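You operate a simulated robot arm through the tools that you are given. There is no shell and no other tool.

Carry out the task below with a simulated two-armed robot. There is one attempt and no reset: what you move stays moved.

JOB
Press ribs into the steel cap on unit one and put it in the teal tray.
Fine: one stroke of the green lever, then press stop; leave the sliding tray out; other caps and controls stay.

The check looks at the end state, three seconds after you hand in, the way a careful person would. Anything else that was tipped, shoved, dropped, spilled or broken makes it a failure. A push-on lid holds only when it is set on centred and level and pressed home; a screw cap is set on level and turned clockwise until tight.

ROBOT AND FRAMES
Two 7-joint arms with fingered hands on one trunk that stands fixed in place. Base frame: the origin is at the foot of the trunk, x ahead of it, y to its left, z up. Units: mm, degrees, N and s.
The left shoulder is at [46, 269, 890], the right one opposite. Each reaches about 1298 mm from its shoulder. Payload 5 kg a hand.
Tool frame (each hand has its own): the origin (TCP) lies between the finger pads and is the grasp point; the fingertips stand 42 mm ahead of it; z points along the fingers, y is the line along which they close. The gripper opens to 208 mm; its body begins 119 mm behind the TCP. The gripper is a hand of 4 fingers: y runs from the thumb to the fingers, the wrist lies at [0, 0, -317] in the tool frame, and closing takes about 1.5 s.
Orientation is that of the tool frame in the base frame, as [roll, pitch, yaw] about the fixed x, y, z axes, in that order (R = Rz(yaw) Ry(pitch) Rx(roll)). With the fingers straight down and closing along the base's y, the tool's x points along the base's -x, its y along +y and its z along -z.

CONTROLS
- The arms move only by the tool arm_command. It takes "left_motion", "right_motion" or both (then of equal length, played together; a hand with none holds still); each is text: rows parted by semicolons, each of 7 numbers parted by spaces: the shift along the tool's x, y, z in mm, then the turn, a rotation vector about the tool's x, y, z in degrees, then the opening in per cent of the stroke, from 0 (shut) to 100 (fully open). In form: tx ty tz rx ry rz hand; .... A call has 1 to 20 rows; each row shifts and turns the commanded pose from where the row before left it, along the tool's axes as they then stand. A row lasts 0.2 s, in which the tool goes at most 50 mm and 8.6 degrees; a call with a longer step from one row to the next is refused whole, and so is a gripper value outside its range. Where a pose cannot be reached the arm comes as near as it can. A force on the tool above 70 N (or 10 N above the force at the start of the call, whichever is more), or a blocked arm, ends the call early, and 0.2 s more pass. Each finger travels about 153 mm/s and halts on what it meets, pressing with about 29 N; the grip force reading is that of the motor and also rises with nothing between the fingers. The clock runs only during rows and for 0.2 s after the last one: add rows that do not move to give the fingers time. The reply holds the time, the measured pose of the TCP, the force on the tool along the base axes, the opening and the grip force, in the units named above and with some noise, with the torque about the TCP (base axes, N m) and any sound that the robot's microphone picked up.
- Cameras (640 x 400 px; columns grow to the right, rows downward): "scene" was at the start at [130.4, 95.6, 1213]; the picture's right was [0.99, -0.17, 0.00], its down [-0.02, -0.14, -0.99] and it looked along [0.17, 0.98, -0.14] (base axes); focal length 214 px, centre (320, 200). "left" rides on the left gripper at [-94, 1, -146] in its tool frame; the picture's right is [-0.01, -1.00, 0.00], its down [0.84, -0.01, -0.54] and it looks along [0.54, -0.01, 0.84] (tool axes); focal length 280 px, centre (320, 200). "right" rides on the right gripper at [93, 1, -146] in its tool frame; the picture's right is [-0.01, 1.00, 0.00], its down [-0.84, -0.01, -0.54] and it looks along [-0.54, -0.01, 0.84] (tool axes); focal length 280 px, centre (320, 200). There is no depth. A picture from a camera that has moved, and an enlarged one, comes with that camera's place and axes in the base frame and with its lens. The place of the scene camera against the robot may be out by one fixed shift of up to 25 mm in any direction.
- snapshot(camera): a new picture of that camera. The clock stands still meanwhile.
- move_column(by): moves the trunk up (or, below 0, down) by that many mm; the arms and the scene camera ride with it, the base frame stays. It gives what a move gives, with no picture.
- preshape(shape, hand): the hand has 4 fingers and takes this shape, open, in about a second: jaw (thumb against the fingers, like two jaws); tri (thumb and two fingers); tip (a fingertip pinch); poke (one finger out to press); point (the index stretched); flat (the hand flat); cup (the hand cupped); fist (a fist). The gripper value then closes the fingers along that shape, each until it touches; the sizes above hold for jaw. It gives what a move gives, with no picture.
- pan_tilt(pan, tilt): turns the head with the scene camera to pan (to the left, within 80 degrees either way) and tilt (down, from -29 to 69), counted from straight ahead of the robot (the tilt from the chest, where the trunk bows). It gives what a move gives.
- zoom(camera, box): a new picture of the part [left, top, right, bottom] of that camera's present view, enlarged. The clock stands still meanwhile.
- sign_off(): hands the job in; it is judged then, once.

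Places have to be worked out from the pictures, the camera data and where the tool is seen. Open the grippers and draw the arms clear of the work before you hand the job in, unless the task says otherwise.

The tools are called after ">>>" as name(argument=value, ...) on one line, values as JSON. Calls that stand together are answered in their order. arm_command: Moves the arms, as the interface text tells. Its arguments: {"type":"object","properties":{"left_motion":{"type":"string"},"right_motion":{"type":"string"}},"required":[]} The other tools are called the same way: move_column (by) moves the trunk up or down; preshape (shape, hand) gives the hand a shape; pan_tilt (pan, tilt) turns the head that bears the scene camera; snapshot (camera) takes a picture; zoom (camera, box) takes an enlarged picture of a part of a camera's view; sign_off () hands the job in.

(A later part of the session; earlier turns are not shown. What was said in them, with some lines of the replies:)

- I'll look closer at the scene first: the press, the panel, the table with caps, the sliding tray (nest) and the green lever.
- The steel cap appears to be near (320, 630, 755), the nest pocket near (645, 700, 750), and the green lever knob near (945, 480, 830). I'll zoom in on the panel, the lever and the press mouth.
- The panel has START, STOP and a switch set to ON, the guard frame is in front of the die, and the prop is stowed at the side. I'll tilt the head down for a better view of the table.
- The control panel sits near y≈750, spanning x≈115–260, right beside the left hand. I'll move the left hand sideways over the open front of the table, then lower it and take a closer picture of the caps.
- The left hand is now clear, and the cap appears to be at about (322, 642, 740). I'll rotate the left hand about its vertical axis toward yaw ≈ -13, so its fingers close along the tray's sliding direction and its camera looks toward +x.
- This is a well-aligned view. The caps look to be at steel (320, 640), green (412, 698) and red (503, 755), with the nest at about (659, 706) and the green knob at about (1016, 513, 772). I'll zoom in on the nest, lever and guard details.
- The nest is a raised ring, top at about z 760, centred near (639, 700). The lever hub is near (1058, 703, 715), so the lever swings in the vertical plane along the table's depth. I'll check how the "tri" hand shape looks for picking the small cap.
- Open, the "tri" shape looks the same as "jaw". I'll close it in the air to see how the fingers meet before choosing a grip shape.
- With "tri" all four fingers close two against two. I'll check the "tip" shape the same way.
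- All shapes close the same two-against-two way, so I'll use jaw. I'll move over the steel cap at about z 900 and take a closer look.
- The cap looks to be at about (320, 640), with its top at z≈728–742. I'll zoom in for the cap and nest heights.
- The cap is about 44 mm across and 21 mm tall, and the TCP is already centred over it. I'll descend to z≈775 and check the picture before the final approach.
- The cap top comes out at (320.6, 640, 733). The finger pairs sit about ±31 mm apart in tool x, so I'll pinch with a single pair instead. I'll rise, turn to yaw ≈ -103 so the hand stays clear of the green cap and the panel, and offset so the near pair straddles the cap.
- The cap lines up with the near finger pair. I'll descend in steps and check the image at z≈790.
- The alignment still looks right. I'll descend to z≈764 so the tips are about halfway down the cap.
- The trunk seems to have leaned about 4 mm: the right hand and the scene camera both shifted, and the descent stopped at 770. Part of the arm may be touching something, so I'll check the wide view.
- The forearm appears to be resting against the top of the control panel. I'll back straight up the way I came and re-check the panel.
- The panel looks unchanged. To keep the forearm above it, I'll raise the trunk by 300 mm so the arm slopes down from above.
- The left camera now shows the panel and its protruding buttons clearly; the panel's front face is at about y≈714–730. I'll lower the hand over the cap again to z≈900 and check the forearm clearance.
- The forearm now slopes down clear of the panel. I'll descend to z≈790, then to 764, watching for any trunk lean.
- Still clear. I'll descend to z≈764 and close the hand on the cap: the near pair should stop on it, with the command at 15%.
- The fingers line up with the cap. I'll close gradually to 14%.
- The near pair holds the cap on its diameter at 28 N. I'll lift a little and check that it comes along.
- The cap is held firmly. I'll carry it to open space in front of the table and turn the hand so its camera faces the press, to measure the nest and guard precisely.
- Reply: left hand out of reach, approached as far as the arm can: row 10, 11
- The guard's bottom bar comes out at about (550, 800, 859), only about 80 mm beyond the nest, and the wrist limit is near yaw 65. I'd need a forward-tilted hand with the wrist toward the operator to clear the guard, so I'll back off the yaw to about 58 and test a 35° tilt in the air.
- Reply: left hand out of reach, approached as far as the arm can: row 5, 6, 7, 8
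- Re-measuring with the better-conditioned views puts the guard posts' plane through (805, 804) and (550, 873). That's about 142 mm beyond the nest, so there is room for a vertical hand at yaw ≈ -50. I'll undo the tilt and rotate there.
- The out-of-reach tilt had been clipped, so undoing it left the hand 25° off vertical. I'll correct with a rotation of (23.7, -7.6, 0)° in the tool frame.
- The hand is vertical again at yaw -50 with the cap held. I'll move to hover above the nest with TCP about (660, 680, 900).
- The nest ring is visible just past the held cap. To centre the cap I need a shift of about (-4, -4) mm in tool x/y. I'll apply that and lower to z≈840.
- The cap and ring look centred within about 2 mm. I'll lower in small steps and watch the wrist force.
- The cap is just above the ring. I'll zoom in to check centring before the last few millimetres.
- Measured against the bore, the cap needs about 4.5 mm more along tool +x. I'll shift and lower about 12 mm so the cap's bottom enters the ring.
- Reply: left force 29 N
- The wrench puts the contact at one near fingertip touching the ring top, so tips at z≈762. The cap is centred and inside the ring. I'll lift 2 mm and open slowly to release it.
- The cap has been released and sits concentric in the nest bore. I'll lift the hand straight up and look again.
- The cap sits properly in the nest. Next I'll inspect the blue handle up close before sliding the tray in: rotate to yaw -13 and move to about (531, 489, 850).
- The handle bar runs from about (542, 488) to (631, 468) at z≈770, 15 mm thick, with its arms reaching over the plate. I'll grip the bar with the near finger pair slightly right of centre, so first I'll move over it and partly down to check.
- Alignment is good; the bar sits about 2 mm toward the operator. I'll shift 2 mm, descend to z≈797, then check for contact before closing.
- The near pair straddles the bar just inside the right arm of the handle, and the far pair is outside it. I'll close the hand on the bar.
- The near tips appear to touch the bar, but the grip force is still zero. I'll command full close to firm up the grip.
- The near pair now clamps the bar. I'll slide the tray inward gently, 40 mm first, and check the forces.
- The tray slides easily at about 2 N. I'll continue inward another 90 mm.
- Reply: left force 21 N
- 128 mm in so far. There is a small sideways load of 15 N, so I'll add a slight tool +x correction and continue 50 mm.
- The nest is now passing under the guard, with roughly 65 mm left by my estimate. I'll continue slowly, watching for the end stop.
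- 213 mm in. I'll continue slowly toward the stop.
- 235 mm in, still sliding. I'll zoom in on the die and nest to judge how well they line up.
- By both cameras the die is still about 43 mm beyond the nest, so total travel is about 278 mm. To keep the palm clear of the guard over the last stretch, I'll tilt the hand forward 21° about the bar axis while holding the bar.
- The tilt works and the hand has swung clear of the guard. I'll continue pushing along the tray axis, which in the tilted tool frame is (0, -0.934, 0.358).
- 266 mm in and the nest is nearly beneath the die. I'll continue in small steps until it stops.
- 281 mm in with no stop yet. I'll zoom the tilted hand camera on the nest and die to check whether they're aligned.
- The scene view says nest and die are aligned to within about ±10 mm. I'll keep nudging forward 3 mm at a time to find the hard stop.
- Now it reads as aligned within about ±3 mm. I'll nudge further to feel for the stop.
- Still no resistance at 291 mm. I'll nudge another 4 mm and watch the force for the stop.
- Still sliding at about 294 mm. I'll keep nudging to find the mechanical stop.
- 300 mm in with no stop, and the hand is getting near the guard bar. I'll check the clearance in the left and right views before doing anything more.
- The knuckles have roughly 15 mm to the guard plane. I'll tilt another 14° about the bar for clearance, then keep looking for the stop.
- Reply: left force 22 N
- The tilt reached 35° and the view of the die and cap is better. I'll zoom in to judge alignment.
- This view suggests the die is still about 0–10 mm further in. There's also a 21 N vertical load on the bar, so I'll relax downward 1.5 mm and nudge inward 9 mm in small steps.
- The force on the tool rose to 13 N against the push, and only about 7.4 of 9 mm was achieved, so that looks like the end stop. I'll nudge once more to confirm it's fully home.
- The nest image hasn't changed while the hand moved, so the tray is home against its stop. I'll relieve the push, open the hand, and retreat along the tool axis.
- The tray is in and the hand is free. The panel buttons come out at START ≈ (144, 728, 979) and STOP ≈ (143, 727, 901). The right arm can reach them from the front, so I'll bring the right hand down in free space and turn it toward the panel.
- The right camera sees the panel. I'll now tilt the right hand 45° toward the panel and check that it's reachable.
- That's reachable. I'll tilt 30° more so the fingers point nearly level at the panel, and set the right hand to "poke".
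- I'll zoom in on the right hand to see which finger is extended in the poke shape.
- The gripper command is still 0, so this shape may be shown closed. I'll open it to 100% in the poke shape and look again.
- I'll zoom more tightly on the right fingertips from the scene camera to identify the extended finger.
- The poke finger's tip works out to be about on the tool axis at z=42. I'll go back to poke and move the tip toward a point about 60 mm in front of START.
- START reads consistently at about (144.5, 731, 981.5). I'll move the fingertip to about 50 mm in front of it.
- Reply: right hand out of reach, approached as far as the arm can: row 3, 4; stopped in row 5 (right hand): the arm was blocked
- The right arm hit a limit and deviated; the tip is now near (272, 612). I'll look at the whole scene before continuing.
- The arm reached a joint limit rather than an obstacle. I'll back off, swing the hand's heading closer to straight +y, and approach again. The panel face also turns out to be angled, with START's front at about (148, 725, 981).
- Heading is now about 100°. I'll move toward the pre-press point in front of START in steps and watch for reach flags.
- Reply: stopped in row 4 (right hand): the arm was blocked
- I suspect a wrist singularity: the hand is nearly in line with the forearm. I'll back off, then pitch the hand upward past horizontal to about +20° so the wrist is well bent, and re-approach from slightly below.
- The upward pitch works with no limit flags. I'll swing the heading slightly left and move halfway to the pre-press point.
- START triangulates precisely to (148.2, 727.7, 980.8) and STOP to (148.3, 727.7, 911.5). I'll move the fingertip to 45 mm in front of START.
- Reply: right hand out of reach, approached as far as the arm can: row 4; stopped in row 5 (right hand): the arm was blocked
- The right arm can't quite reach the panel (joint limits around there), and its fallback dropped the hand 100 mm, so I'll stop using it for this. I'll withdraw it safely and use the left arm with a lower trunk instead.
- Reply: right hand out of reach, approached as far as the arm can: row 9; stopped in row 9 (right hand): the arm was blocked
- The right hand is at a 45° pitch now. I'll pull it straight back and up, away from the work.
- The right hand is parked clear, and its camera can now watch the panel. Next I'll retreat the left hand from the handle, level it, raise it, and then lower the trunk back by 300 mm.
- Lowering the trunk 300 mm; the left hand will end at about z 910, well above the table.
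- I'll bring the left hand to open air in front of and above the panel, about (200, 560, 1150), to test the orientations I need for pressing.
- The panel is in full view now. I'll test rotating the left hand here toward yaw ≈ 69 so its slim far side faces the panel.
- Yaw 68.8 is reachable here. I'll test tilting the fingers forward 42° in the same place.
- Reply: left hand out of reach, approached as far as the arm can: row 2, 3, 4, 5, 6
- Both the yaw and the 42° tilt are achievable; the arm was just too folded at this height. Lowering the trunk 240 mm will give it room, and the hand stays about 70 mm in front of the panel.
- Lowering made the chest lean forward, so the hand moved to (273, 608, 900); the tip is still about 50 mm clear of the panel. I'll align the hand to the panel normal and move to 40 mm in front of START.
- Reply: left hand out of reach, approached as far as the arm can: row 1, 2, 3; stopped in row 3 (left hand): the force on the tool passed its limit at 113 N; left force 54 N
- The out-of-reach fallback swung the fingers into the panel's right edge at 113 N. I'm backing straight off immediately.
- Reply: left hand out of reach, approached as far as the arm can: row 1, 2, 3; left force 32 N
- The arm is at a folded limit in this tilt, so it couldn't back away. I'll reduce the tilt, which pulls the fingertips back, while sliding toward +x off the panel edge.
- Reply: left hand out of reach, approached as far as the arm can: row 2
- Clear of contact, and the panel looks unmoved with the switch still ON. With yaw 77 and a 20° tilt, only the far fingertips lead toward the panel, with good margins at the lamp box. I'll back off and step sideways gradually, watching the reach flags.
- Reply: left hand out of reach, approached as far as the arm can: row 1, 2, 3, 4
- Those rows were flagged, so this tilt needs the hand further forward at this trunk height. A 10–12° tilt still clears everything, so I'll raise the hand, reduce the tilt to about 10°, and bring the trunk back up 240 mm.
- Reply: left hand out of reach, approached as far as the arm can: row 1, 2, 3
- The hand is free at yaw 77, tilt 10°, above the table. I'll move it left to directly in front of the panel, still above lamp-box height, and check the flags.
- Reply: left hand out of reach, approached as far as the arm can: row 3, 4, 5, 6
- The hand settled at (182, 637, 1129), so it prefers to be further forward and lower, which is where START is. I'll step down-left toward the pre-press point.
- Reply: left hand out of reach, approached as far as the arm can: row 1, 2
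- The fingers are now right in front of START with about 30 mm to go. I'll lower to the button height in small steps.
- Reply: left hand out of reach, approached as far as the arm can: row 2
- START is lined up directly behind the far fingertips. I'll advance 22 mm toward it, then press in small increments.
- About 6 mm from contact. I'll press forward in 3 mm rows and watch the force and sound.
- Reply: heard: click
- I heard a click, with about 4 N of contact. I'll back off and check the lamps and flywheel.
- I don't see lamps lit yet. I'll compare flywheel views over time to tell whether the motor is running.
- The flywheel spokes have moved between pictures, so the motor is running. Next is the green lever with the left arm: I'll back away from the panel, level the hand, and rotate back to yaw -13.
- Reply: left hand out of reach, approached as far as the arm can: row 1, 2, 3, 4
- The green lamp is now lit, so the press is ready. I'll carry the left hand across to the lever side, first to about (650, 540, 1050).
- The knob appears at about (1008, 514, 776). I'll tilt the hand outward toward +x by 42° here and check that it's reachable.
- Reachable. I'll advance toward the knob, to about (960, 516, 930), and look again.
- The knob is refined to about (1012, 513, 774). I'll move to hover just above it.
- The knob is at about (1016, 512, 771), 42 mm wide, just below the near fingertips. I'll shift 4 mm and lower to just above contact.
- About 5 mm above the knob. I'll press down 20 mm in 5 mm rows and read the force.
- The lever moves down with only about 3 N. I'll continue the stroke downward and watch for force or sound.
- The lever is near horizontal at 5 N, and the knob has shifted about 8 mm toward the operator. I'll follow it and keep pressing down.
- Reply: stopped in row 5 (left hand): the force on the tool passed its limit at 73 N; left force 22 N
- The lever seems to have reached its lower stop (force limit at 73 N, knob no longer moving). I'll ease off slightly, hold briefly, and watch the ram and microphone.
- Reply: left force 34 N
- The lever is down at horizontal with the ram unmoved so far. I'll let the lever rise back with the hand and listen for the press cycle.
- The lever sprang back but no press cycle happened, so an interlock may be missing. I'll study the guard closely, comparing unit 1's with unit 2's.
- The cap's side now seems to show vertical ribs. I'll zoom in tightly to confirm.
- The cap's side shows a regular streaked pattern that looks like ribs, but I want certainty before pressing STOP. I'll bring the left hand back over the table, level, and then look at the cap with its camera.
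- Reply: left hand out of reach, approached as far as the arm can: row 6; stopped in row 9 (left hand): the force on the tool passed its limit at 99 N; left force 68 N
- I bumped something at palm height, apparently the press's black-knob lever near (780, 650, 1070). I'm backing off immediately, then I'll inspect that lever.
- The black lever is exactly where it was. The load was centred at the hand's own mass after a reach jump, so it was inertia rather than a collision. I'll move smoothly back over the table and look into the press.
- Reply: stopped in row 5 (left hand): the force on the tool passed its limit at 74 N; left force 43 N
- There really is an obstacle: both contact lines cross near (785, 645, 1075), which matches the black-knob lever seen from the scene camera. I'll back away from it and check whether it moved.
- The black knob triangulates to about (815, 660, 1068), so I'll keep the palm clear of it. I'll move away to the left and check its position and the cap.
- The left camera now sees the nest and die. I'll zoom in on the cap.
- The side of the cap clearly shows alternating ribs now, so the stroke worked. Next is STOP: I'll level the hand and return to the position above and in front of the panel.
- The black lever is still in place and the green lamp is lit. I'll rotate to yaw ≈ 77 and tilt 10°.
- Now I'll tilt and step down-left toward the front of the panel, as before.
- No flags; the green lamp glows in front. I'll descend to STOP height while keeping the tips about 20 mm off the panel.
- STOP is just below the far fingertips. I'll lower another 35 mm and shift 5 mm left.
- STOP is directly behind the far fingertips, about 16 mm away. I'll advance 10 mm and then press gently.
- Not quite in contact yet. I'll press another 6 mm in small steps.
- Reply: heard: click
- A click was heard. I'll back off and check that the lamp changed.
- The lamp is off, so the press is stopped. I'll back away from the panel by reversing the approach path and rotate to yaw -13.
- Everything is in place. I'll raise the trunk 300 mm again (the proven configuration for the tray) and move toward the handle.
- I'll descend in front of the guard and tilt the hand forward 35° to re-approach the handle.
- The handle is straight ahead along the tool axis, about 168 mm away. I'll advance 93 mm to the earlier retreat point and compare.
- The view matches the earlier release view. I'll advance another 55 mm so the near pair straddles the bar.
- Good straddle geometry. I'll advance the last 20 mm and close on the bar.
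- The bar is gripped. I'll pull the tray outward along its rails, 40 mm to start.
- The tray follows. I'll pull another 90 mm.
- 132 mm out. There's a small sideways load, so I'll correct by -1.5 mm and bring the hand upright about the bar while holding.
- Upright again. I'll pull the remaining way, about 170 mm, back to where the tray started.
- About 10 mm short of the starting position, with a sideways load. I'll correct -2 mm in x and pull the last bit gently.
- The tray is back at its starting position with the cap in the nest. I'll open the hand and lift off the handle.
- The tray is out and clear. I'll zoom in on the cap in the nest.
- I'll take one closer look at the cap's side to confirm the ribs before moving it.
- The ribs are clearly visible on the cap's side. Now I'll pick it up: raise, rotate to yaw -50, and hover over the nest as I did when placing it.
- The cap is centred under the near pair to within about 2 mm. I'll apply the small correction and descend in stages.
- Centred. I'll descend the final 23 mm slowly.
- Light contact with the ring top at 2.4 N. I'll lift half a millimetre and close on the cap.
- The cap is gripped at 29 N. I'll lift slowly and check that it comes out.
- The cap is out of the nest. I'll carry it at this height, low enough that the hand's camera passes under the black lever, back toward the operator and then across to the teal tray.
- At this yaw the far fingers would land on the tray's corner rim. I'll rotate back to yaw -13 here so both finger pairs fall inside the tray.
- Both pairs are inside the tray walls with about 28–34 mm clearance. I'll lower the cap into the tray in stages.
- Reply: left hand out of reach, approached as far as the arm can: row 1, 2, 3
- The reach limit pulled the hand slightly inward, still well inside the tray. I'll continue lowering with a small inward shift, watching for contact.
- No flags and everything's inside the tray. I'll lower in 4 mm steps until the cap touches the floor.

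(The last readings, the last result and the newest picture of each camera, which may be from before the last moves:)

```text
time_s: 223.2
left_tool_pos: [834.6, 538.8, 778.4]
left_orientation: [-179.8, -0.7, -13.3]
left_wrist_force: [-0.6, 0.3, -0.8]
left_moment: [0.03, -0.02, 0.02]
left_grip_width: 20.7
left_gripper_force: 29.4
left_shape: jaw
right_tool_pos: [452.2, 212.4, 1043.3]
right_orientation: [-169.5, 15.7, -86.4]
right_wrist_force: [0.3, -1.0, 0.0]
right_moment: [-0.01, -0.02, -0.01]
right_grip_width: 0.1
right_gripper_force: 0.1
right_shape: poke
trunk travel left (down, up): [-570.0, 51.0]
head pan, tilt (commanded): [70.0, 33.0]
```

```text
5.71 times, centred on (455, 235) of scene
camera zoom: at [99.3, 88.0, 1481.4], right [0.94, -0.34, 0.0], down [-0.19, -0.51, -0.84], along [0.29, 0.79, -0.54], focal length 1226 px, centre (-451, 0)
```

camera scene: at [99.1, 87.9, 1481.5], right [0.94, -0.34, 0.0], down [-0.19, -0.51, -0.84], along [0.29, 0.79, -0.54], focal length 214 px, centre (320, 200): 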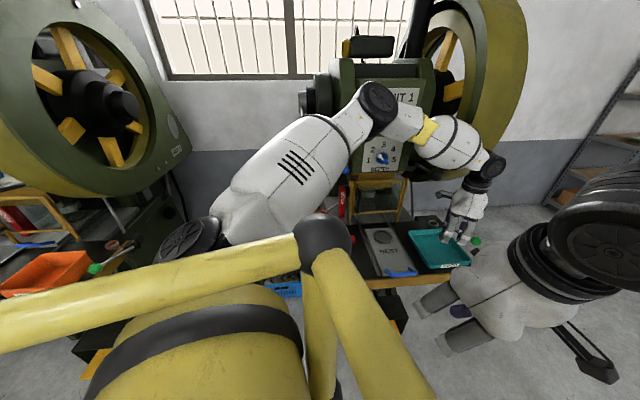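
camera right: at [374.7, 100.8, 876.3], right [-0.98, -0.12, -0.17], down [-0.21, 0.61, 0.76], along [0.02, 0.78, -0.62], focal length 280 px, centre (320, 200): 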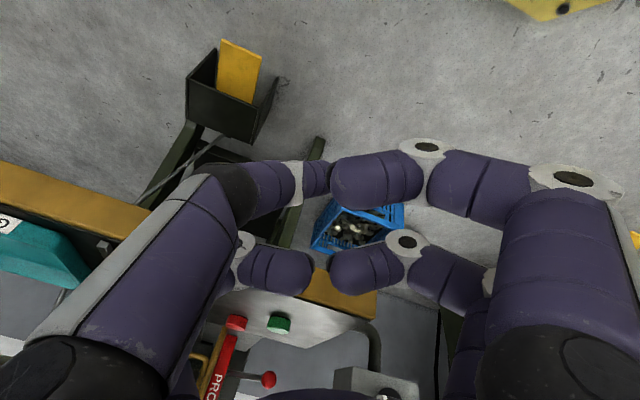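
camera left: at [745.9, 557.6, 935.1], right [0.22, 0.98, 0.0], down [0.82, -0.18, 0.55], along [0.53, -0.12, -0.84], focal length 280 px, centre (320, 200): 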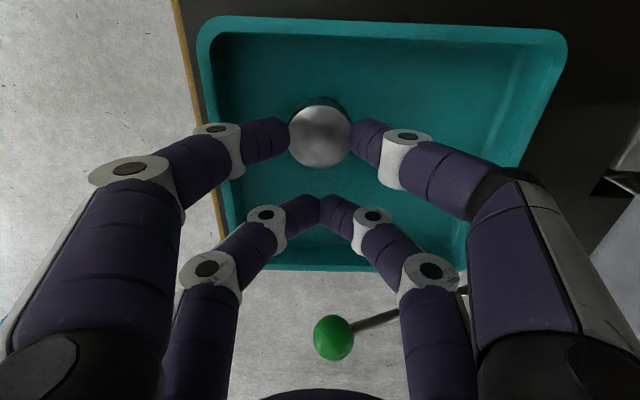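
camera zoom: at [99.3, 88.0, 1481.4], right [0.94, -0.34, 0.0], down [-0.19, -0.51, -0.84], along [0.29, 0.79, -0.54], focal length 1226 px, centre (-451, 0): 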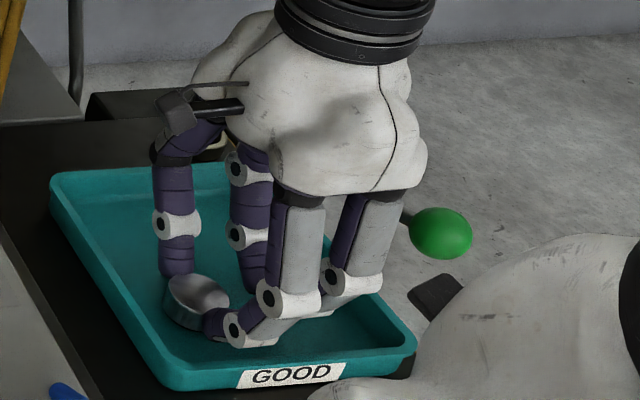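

No contact yet. I'll continue in 3 mm steps.

>>> arm_command(left_motion="-0.7 0 3 0 0 0 14; -0.7 0 3 0 0 0 14; -0.5 0 2 0 0 0 14; 0 0 0 0 0 0 14")

>>> zoom(camera="scene", box=[420, 200, 490, 270])

```text
time_s: 224.2
left_tool_pos: [830.5, 539.3, 771.9]
left_orientation: [-179.8, -0.7, -13.2]
left_wrist_force: [0.8, 0.3, 4.8]
left_moment: [0.06, 0.1, -0.03]
left_grip_width: 20.8
left_gripper_force: 29.1
left_shape: jaw
right_tool_pos: [451.2, 212.7, 1043.5]
right_orientation: [-169.7, 15.6, -86.4]
right_wrist_force: [0.9, -0.4, 0.5]
right_moment: [0.0, -0.03, -0.02]
right_grip_width: 0.0
right_gripper_force: 0.1
right_shape: poke
trunk travel left (down, up): [-570.0, 51.0]
head pan, tilt (commanded): [70.0, 33.0]
```

```text
5.71 times, centred on (455, 235) of scene
camera zoom: at [99.0, 87.8, 1481.5], right [0.94, -0.34, 0.0], down [-0.19, -0.51, -0.84], along [0.29, 0.79, -0.54], focal length 1226 px, centre (-451, 0)
```

zoom: 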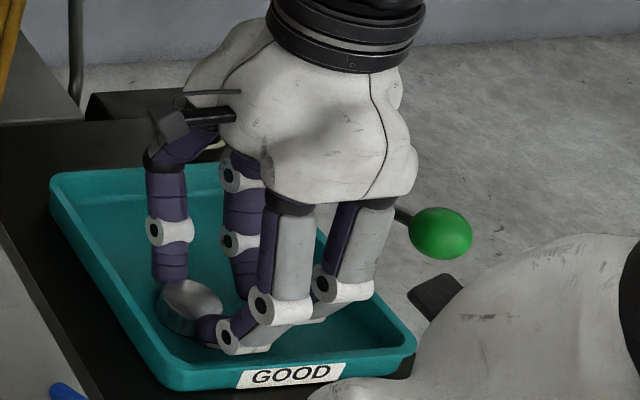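

The cap touches the tray floor at 4.8 N. I'll open slowly to release it.

>>> arm_command(left_motion="0 0 0 0 0 0 17; 0 0 0 0 0 0 20; 0 0 0 0 0 0 23; 0 0 0 0 0 0 26; 0 0 0 0 0 0 28; 0 0 0 0 0 0 28; 0 0 0 0 0 0 28")

>>> snapshot(camera="left")

>>> zoom(camera="scene", box=[420, 200, 490, 270])

```text
time_s: 225.8
left_tool_pos: [829.9, 539.4, 771.8]
left_orientation: [-179.8, -0.6, -13.3]
left_wrist_force: [0.2, 0.2, 0.2]
left_moment: [-0.02, 0.03, -0.09]
left_grip_width: 57.6
left_gripper_force: 0.1
left_shape: jaw
right_tool_pos: [452.1, 213.2, 1044.3]
right_orientation: [-169.5, 15.8, -86.5]
right_wrist_force: [0.0, 0.2, 0.8]
right_moment: [-0.01, 0.0, -0.02]
right_grip_width: 0.0
right_gripper_force: 0.1
right_shape: poke
trunk travel left (down, up): [-570.0, 51.0]
head pan, tilt (commanded): [70.0, 33.0]
```

```text
taken
camera left: at [737.8, 559.4, 916.5], right [0.22, 0.98, 0.0], down [0.82, -0.18, 0.55], along [0.54, -0.12, -0.84], focal length 280 px, centre (320, 200)
```

left: 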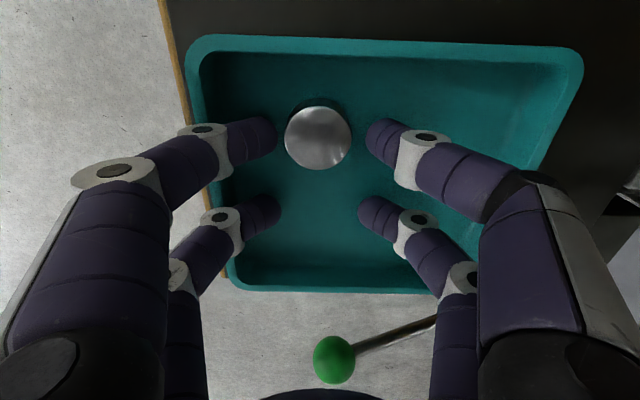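

```text
5.71 times, centred on (455, 235) of scene
camera zoom: at [99.2, 88.0, 1481.4], right [0.94, -0.34, 0.0], down [-0.19, -0.51, -0.84], along [0.29, 0.79, -0.54], focal length 1226 px, centre (-451, 0)
```

zoom: 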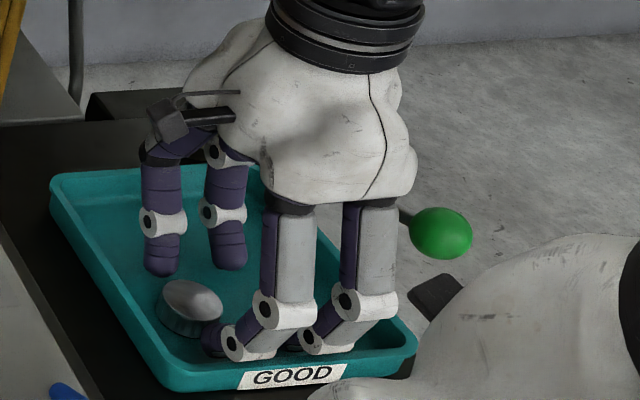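

The cap sits in the teal tray, ribs visible. I'll lift just above the rim, then withdraw toward the operator, away from the black lever, before going up.

>>> arm_command(left_motion="0 0 -8 0 0 0 28; 0 0 -12 0 0 0 28; 0 0 -15 0 0 0 28; 0 0 -15 0 0 0 28; 0 30 0 0 0 0 28; 0 35 0 0 0 0 28; -5 35 0 0 0 0 28; -10 35 -10 0 0 0 28; -20 20 -30 0 0 0 28; -25 10 -35 0 0 0 28; -25 0 -40 0 0 0 28; -25 0 -40 0 0 0 28; -25 0 -40 0 0 0 28; 0 0 0 0 0 0 28")

>>> snapshot(camera="left")

>>> snapshot(camera="scene")

>>> zoom(camera="scene", box=[400, 200, 490, 280])

```text
time_s: 228.8
left_tool_pos: [664.0, 409.5, 1012.2]
left_orientation: [-179.8, -0.4, -13.3]
left_wrist_force: [0.7, 0.6, -1.3]
left_moment: [0.0, 0.11, -0.01]
left_grip_width: 58.1
left_gripper_force: 0.1
left_shape: jaw
right_tool_pos: [453.4, 214.2, 1042.2]
right_orientation: [-169.6, 15.7, -86.4]
right_wrist_force: [-0.1, -0.4, -0.5]
right_moment: [0.01, 0.12, 0.04]
right_grip_width: 0.0
right_gripper_force: 0.2
right_shape: poke
trunk travel left (down, up): [-570.0, 51.0]
head pan, tilt (commanded): [70.0, 33.0]
```

```text
taken
camera left: at [571.4, 429.1, 1156.9], right [0.22, 0.98, 0.0], down [0.82, -0.18, 0.54], along [0.53, -0.12, -0.84], focal length 280 px, centre (320, 200)
```

left: 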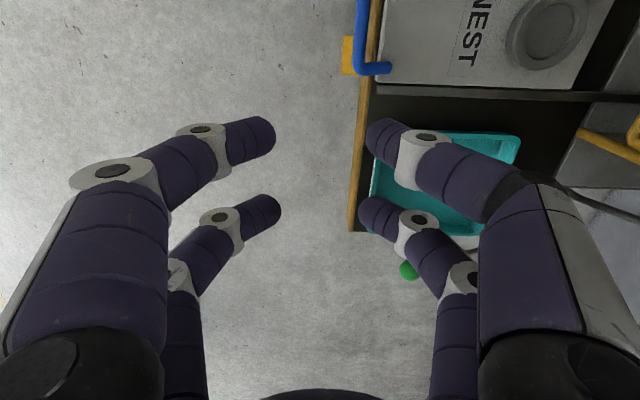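

```text
taken
camera scene: at [100.6, 88.3, 1481.0], right [0.94, -0.34, 0.0], down [-0.19, -0.51, -0.84], along [0.29, 0.79, -0.55], focal length 214 px, centre (320, 200)
```

scene: 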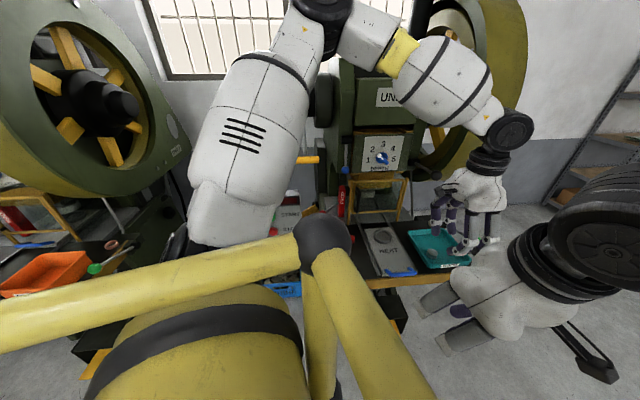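

```text
5.00 times, centred on (445, 240) of scene
camera zoom: at [100.6, 88.3, 1481.0], right [0.94, -0.34, 0.0], down [-0.19, -0.51, -0.84], along [0.29, 0.79, -0.55], focal length 1072 px, centre (-305, 0)
```

zoom: 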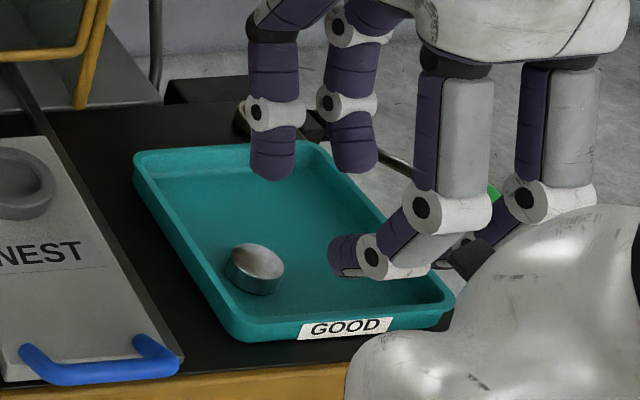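

The cap lies flat in the teal tray. I'll raise the left hand well clear, open both grippers, and then inspect everything.

>>> arm_command(left_motion="-10 10 -40 0 0 0 40; -10 10 -40 0 0 0 60; -10 10 -40 0 0 0 80; -10 10 -40 0 0 0 100; -10 10 -40 0 0 0 100; -10 0 -40 0 0 0 100; 0 0 0 0 0 0 100; 0 0 0 0 0 0 100")

>>> preshape(hand="right", shape="jaw")

>>> snapshot(camera="scene")

>>> snapshot(camera="left")

```text
time_s: 230.6
left_tool_pos: [588.7, 372.7, 1252.7]
left_orientation: [-179.8, -0.5, -13.3]
left_wrist_force: [-0.8, 1.4, 1.7]
left_moment: [-0.01, -0.04, -0.01]
left_grip_width: 207.7
left_gripper_force: 0.1
left_shape: jaw
right_tool_pos: [451.4, 213.2, 1046.0]
right_orientation: [-169.5, 15.6, -86.5]
right_wrist_force: [0.0, -0.1, -0.6]
right_moment: [0.01, -0.01, -0.04]
right_grip_width: 0.0
right_gripper_force: 0.1
right_shape: poke
trunk travel left (down, up): [-570.0, 51.0]
head pan, tilt (commanded): [70.0, 33.0]
```

```text
time_s: 231.5
left_tool_pos: [587.9, 373.2, 1252.6]
left_orientation: [-179.9, -0.5, -13.4]
left_wrist_force: [1.1, 0.6, -0.7]
left_moment: [0.02, 0.0, -0.03]
left_grip_width: 207.6
left_gripper_force: 0.0
left_shape: jaw
right_tool_pos: [452.1, 212.2, 1044.3]
right_orientation: [-169.8, 15.7, -86.5]
right_wrist_force: [-0.9, -0.7, -0.5]
right_moment: [-0.03, 0.0, -0.04]
right_grip_width: 207.9
right_gripper_force: 0.0
right_shape: jaw
trunk travel left (down, up): [-570.0, 51.0]
head pan, tilt (commanded): [70.0, 33.0]
```

```text
taken
camera scene: at [99.4, 88.0, 1481.4], right [0.94, -0.34, 0.0], down [-0.19, -0.51, -0.84], along [0.29, 0.79, -0.54], focal length 214 px, centre (320, 200)
```

scene: 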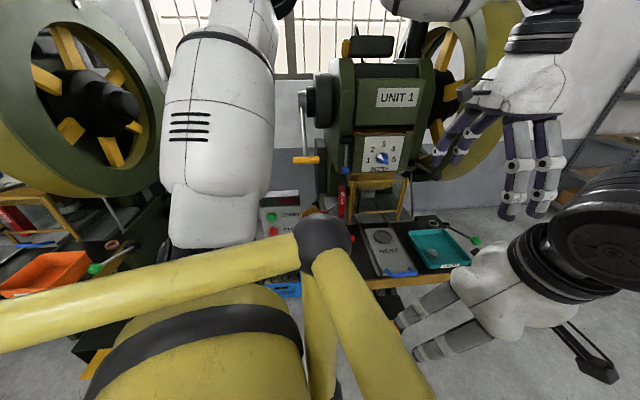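

```text
taken
camera left: at [496.8, 392.3, 1398.0], right [0.22, 0.98, 0.0], down [0.82, -0.18, 0.55], along [0.53, -0.11, -0.84], focal length 280 px, centre (320, 200)
```

left: 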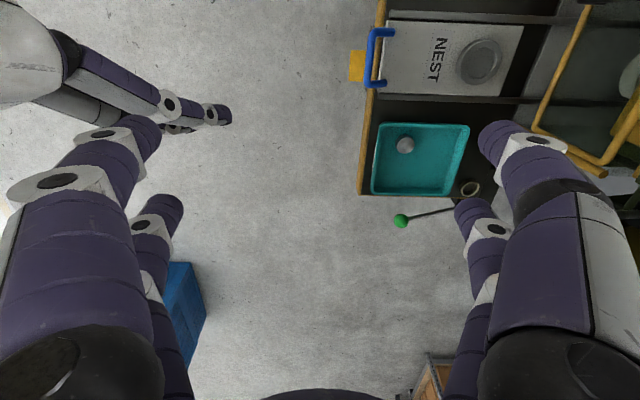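

Now a close inspection of the panel, the remaining caps, the press controls and the tray.

>>> zoom(camera="scene", box=[340, 200, 500, 300])

>>> zoom(camera="scene", box=[280, 60, 460, 240])

>>> zoom(camera="left", box=[340, 100, 500, 240])

>>> zoom(camera="scene", box=[250, 180, 330, 250])

```text
4.00 times, centred on (420, 250) of scene
camera zoom: at [99.4, 88.0, 1481.4], right [0.94, -0.34, 0.0], down [-0.19, -0.51, -0.84], along [0.29, 0.79, -0.54], focal length 858 px, centre (-80, 0)
```

zoom: 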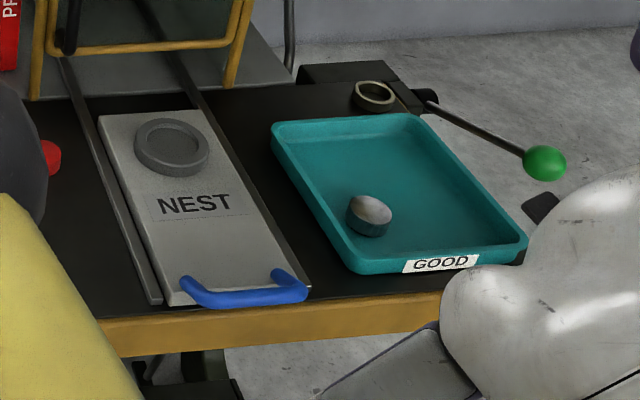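

```text
2.22 times, centred on (370, 150) of scene
camera zoom: at [99.4, 88.0, 1481.4], right [0.94, -0.34, 0.0], down [-0.19, -0.51, -0.84], along [0.29, 0.79, -0.54], focal length 477 px, centre (209, 311)
```

zoom: 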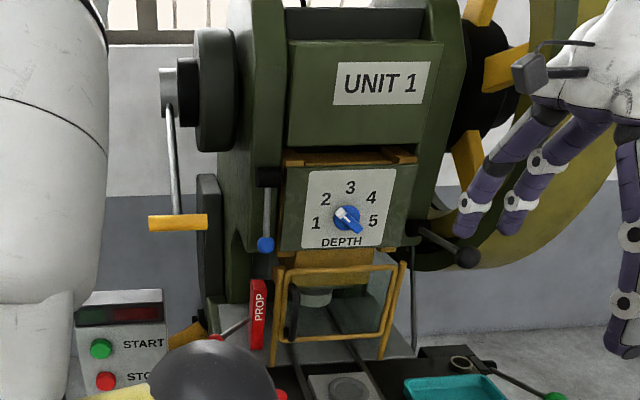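

```text
2.86 times, centred on (420, 170) of left
camera zoom: at [496.8, 392.3, 1398.0], right [0.22, 0.98, 0.0], down [0.82, -0.18, 0.55], along [0.53, -0.11, -0.84], focal length 801 px, centre (34, 286)
```

zoom: 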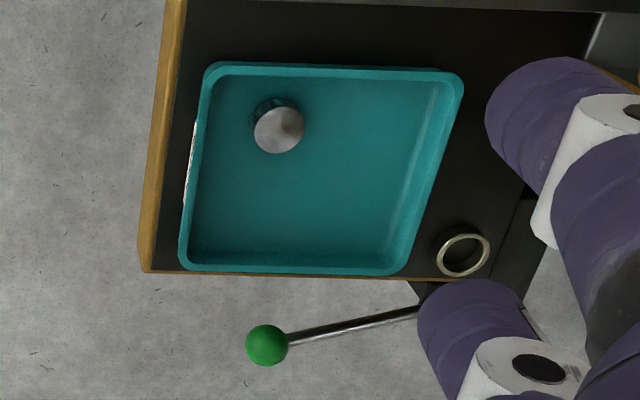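

```text
5.71 times, centred on (290, 215) of scene
camera zoom: at [99.4, 88.0, 1481.4], right [0.94, -0.34, 0.0], down [-0.19, -0.51, -0.84], along [0.29, 0.79, -0.54], focal length 1226 px, centre (491, 114)
```

zoom: 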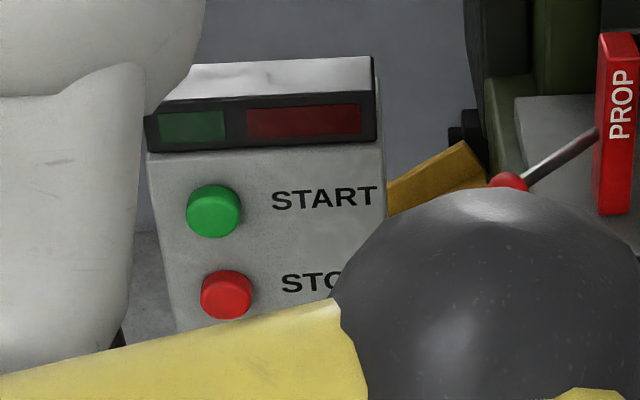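

Panel lamps are dark, the dial, prop and levers are unchanged, the tray is out, and the ribbed cap is in the GOOD tray. One last check of the green and red caps.

>>> snapshot(camera="right")

>>> pan_tilt(pan=79, tilt=35)

>>> snapshot(camera="scene")

```text
taken
camera right: at [432.1, 83.0, 1157.2], right [-0.99, 0.0, -0.17], down [-0.13, 0.66, 0.74], along [0.11, 0.75, -0.65], focal length 280 px, centre (320, 200)
```

right: 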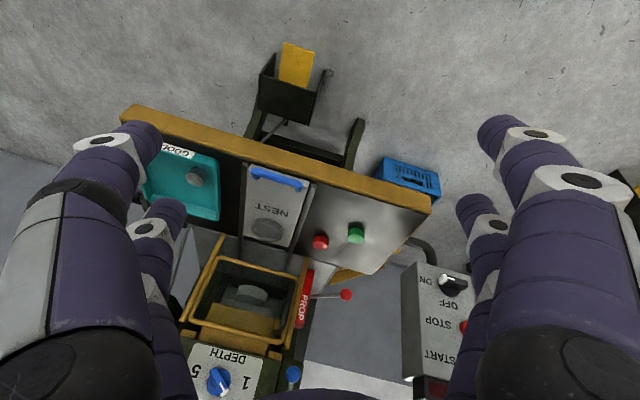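

```text
time_s: 232.2
left_tool_pos: [588.4, 373.1, 1252.7]
left_orientation: [-179.8, -0.5, -13.4]
left_wrist_force: [0.3, -0.2, -0.2]
left_moment: [0.0, 0.0, 0.0]
left_grip_width: 207.9
left_gripper_force: 0.1
left_shape: jaw
right_tool_pos: [451.2, 212.6, 1044.8]
right_orientation: [-169.6, 15.7, -86.4]
right_wrist_force: [0.7, -0.6, -0.3]
right_moment: [0.0, 0.01, -0.02]
right_grip_width: 207.8
right_gripper_force: 0.0
right_shape: jaw
trunk travel left (down, up): [-570.0, 51.0]
head pan, tilt (commanded): [79.0, 35.0]
```

```text
taken
camera scene: at [85.6, 90.7, 1478.3], right [0.98, -0.19, 0.0], down [-0.11, -0.56, -0.82], along [0.16, 0.8, -0.57], focal length 214 px, centre (320, 200)
```

scene: 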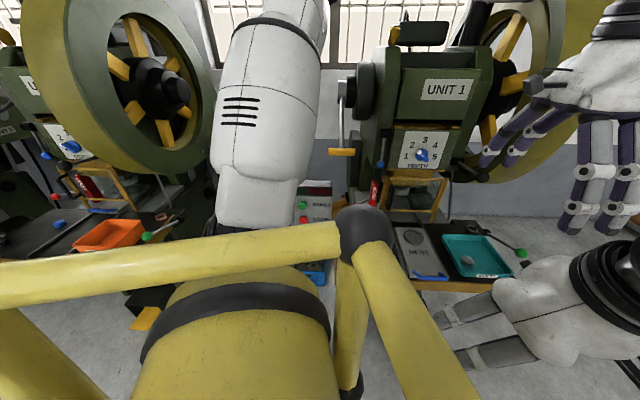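

Final state as the pictures show it:
- The ribbed steel cap is in the teal GOOD tray.
- The nest tray is out and empty.
- STOP has been pressed and the lamps are dark.
- The switch is still ON.
- The other caps, the dial, the prop and the levers are in place.
- Both hands are open and clear of the work.

I'm handing in the job.

>>> sign_off()

```text
The job is handed in.
```

The steel cap has ribs pressed into it and is lying flat in the teal GOOD tray. The job is handed in.

- **Press cycle:** I pressed START once, since the motor was not running. The green lamp lit, and one push of the green lever pressed the ribs. I never saw or heard the ram move, so the ribs on the cap are my evidence that it worked.
- **Stop:** I then pressed STOP. It clicked and the lamps went dark.
- **Sliding tray:** It is back out at its starting position, empty.
- **Everything else:** In the final pictures the green and red caps, depth dial, prop, ON switch and other levers are where they were.

There were some unplanned contacts along the way:

- The left forearm rested on the control panel early on.
- The left fingers pushed the panel's right edge at up to 113 N.
- The left palm bumped the black-knob lever twice, at 99 N and 74 N.

I checked each of these afterwards and saw no movement or change.

Both hands are open and clear of the work.
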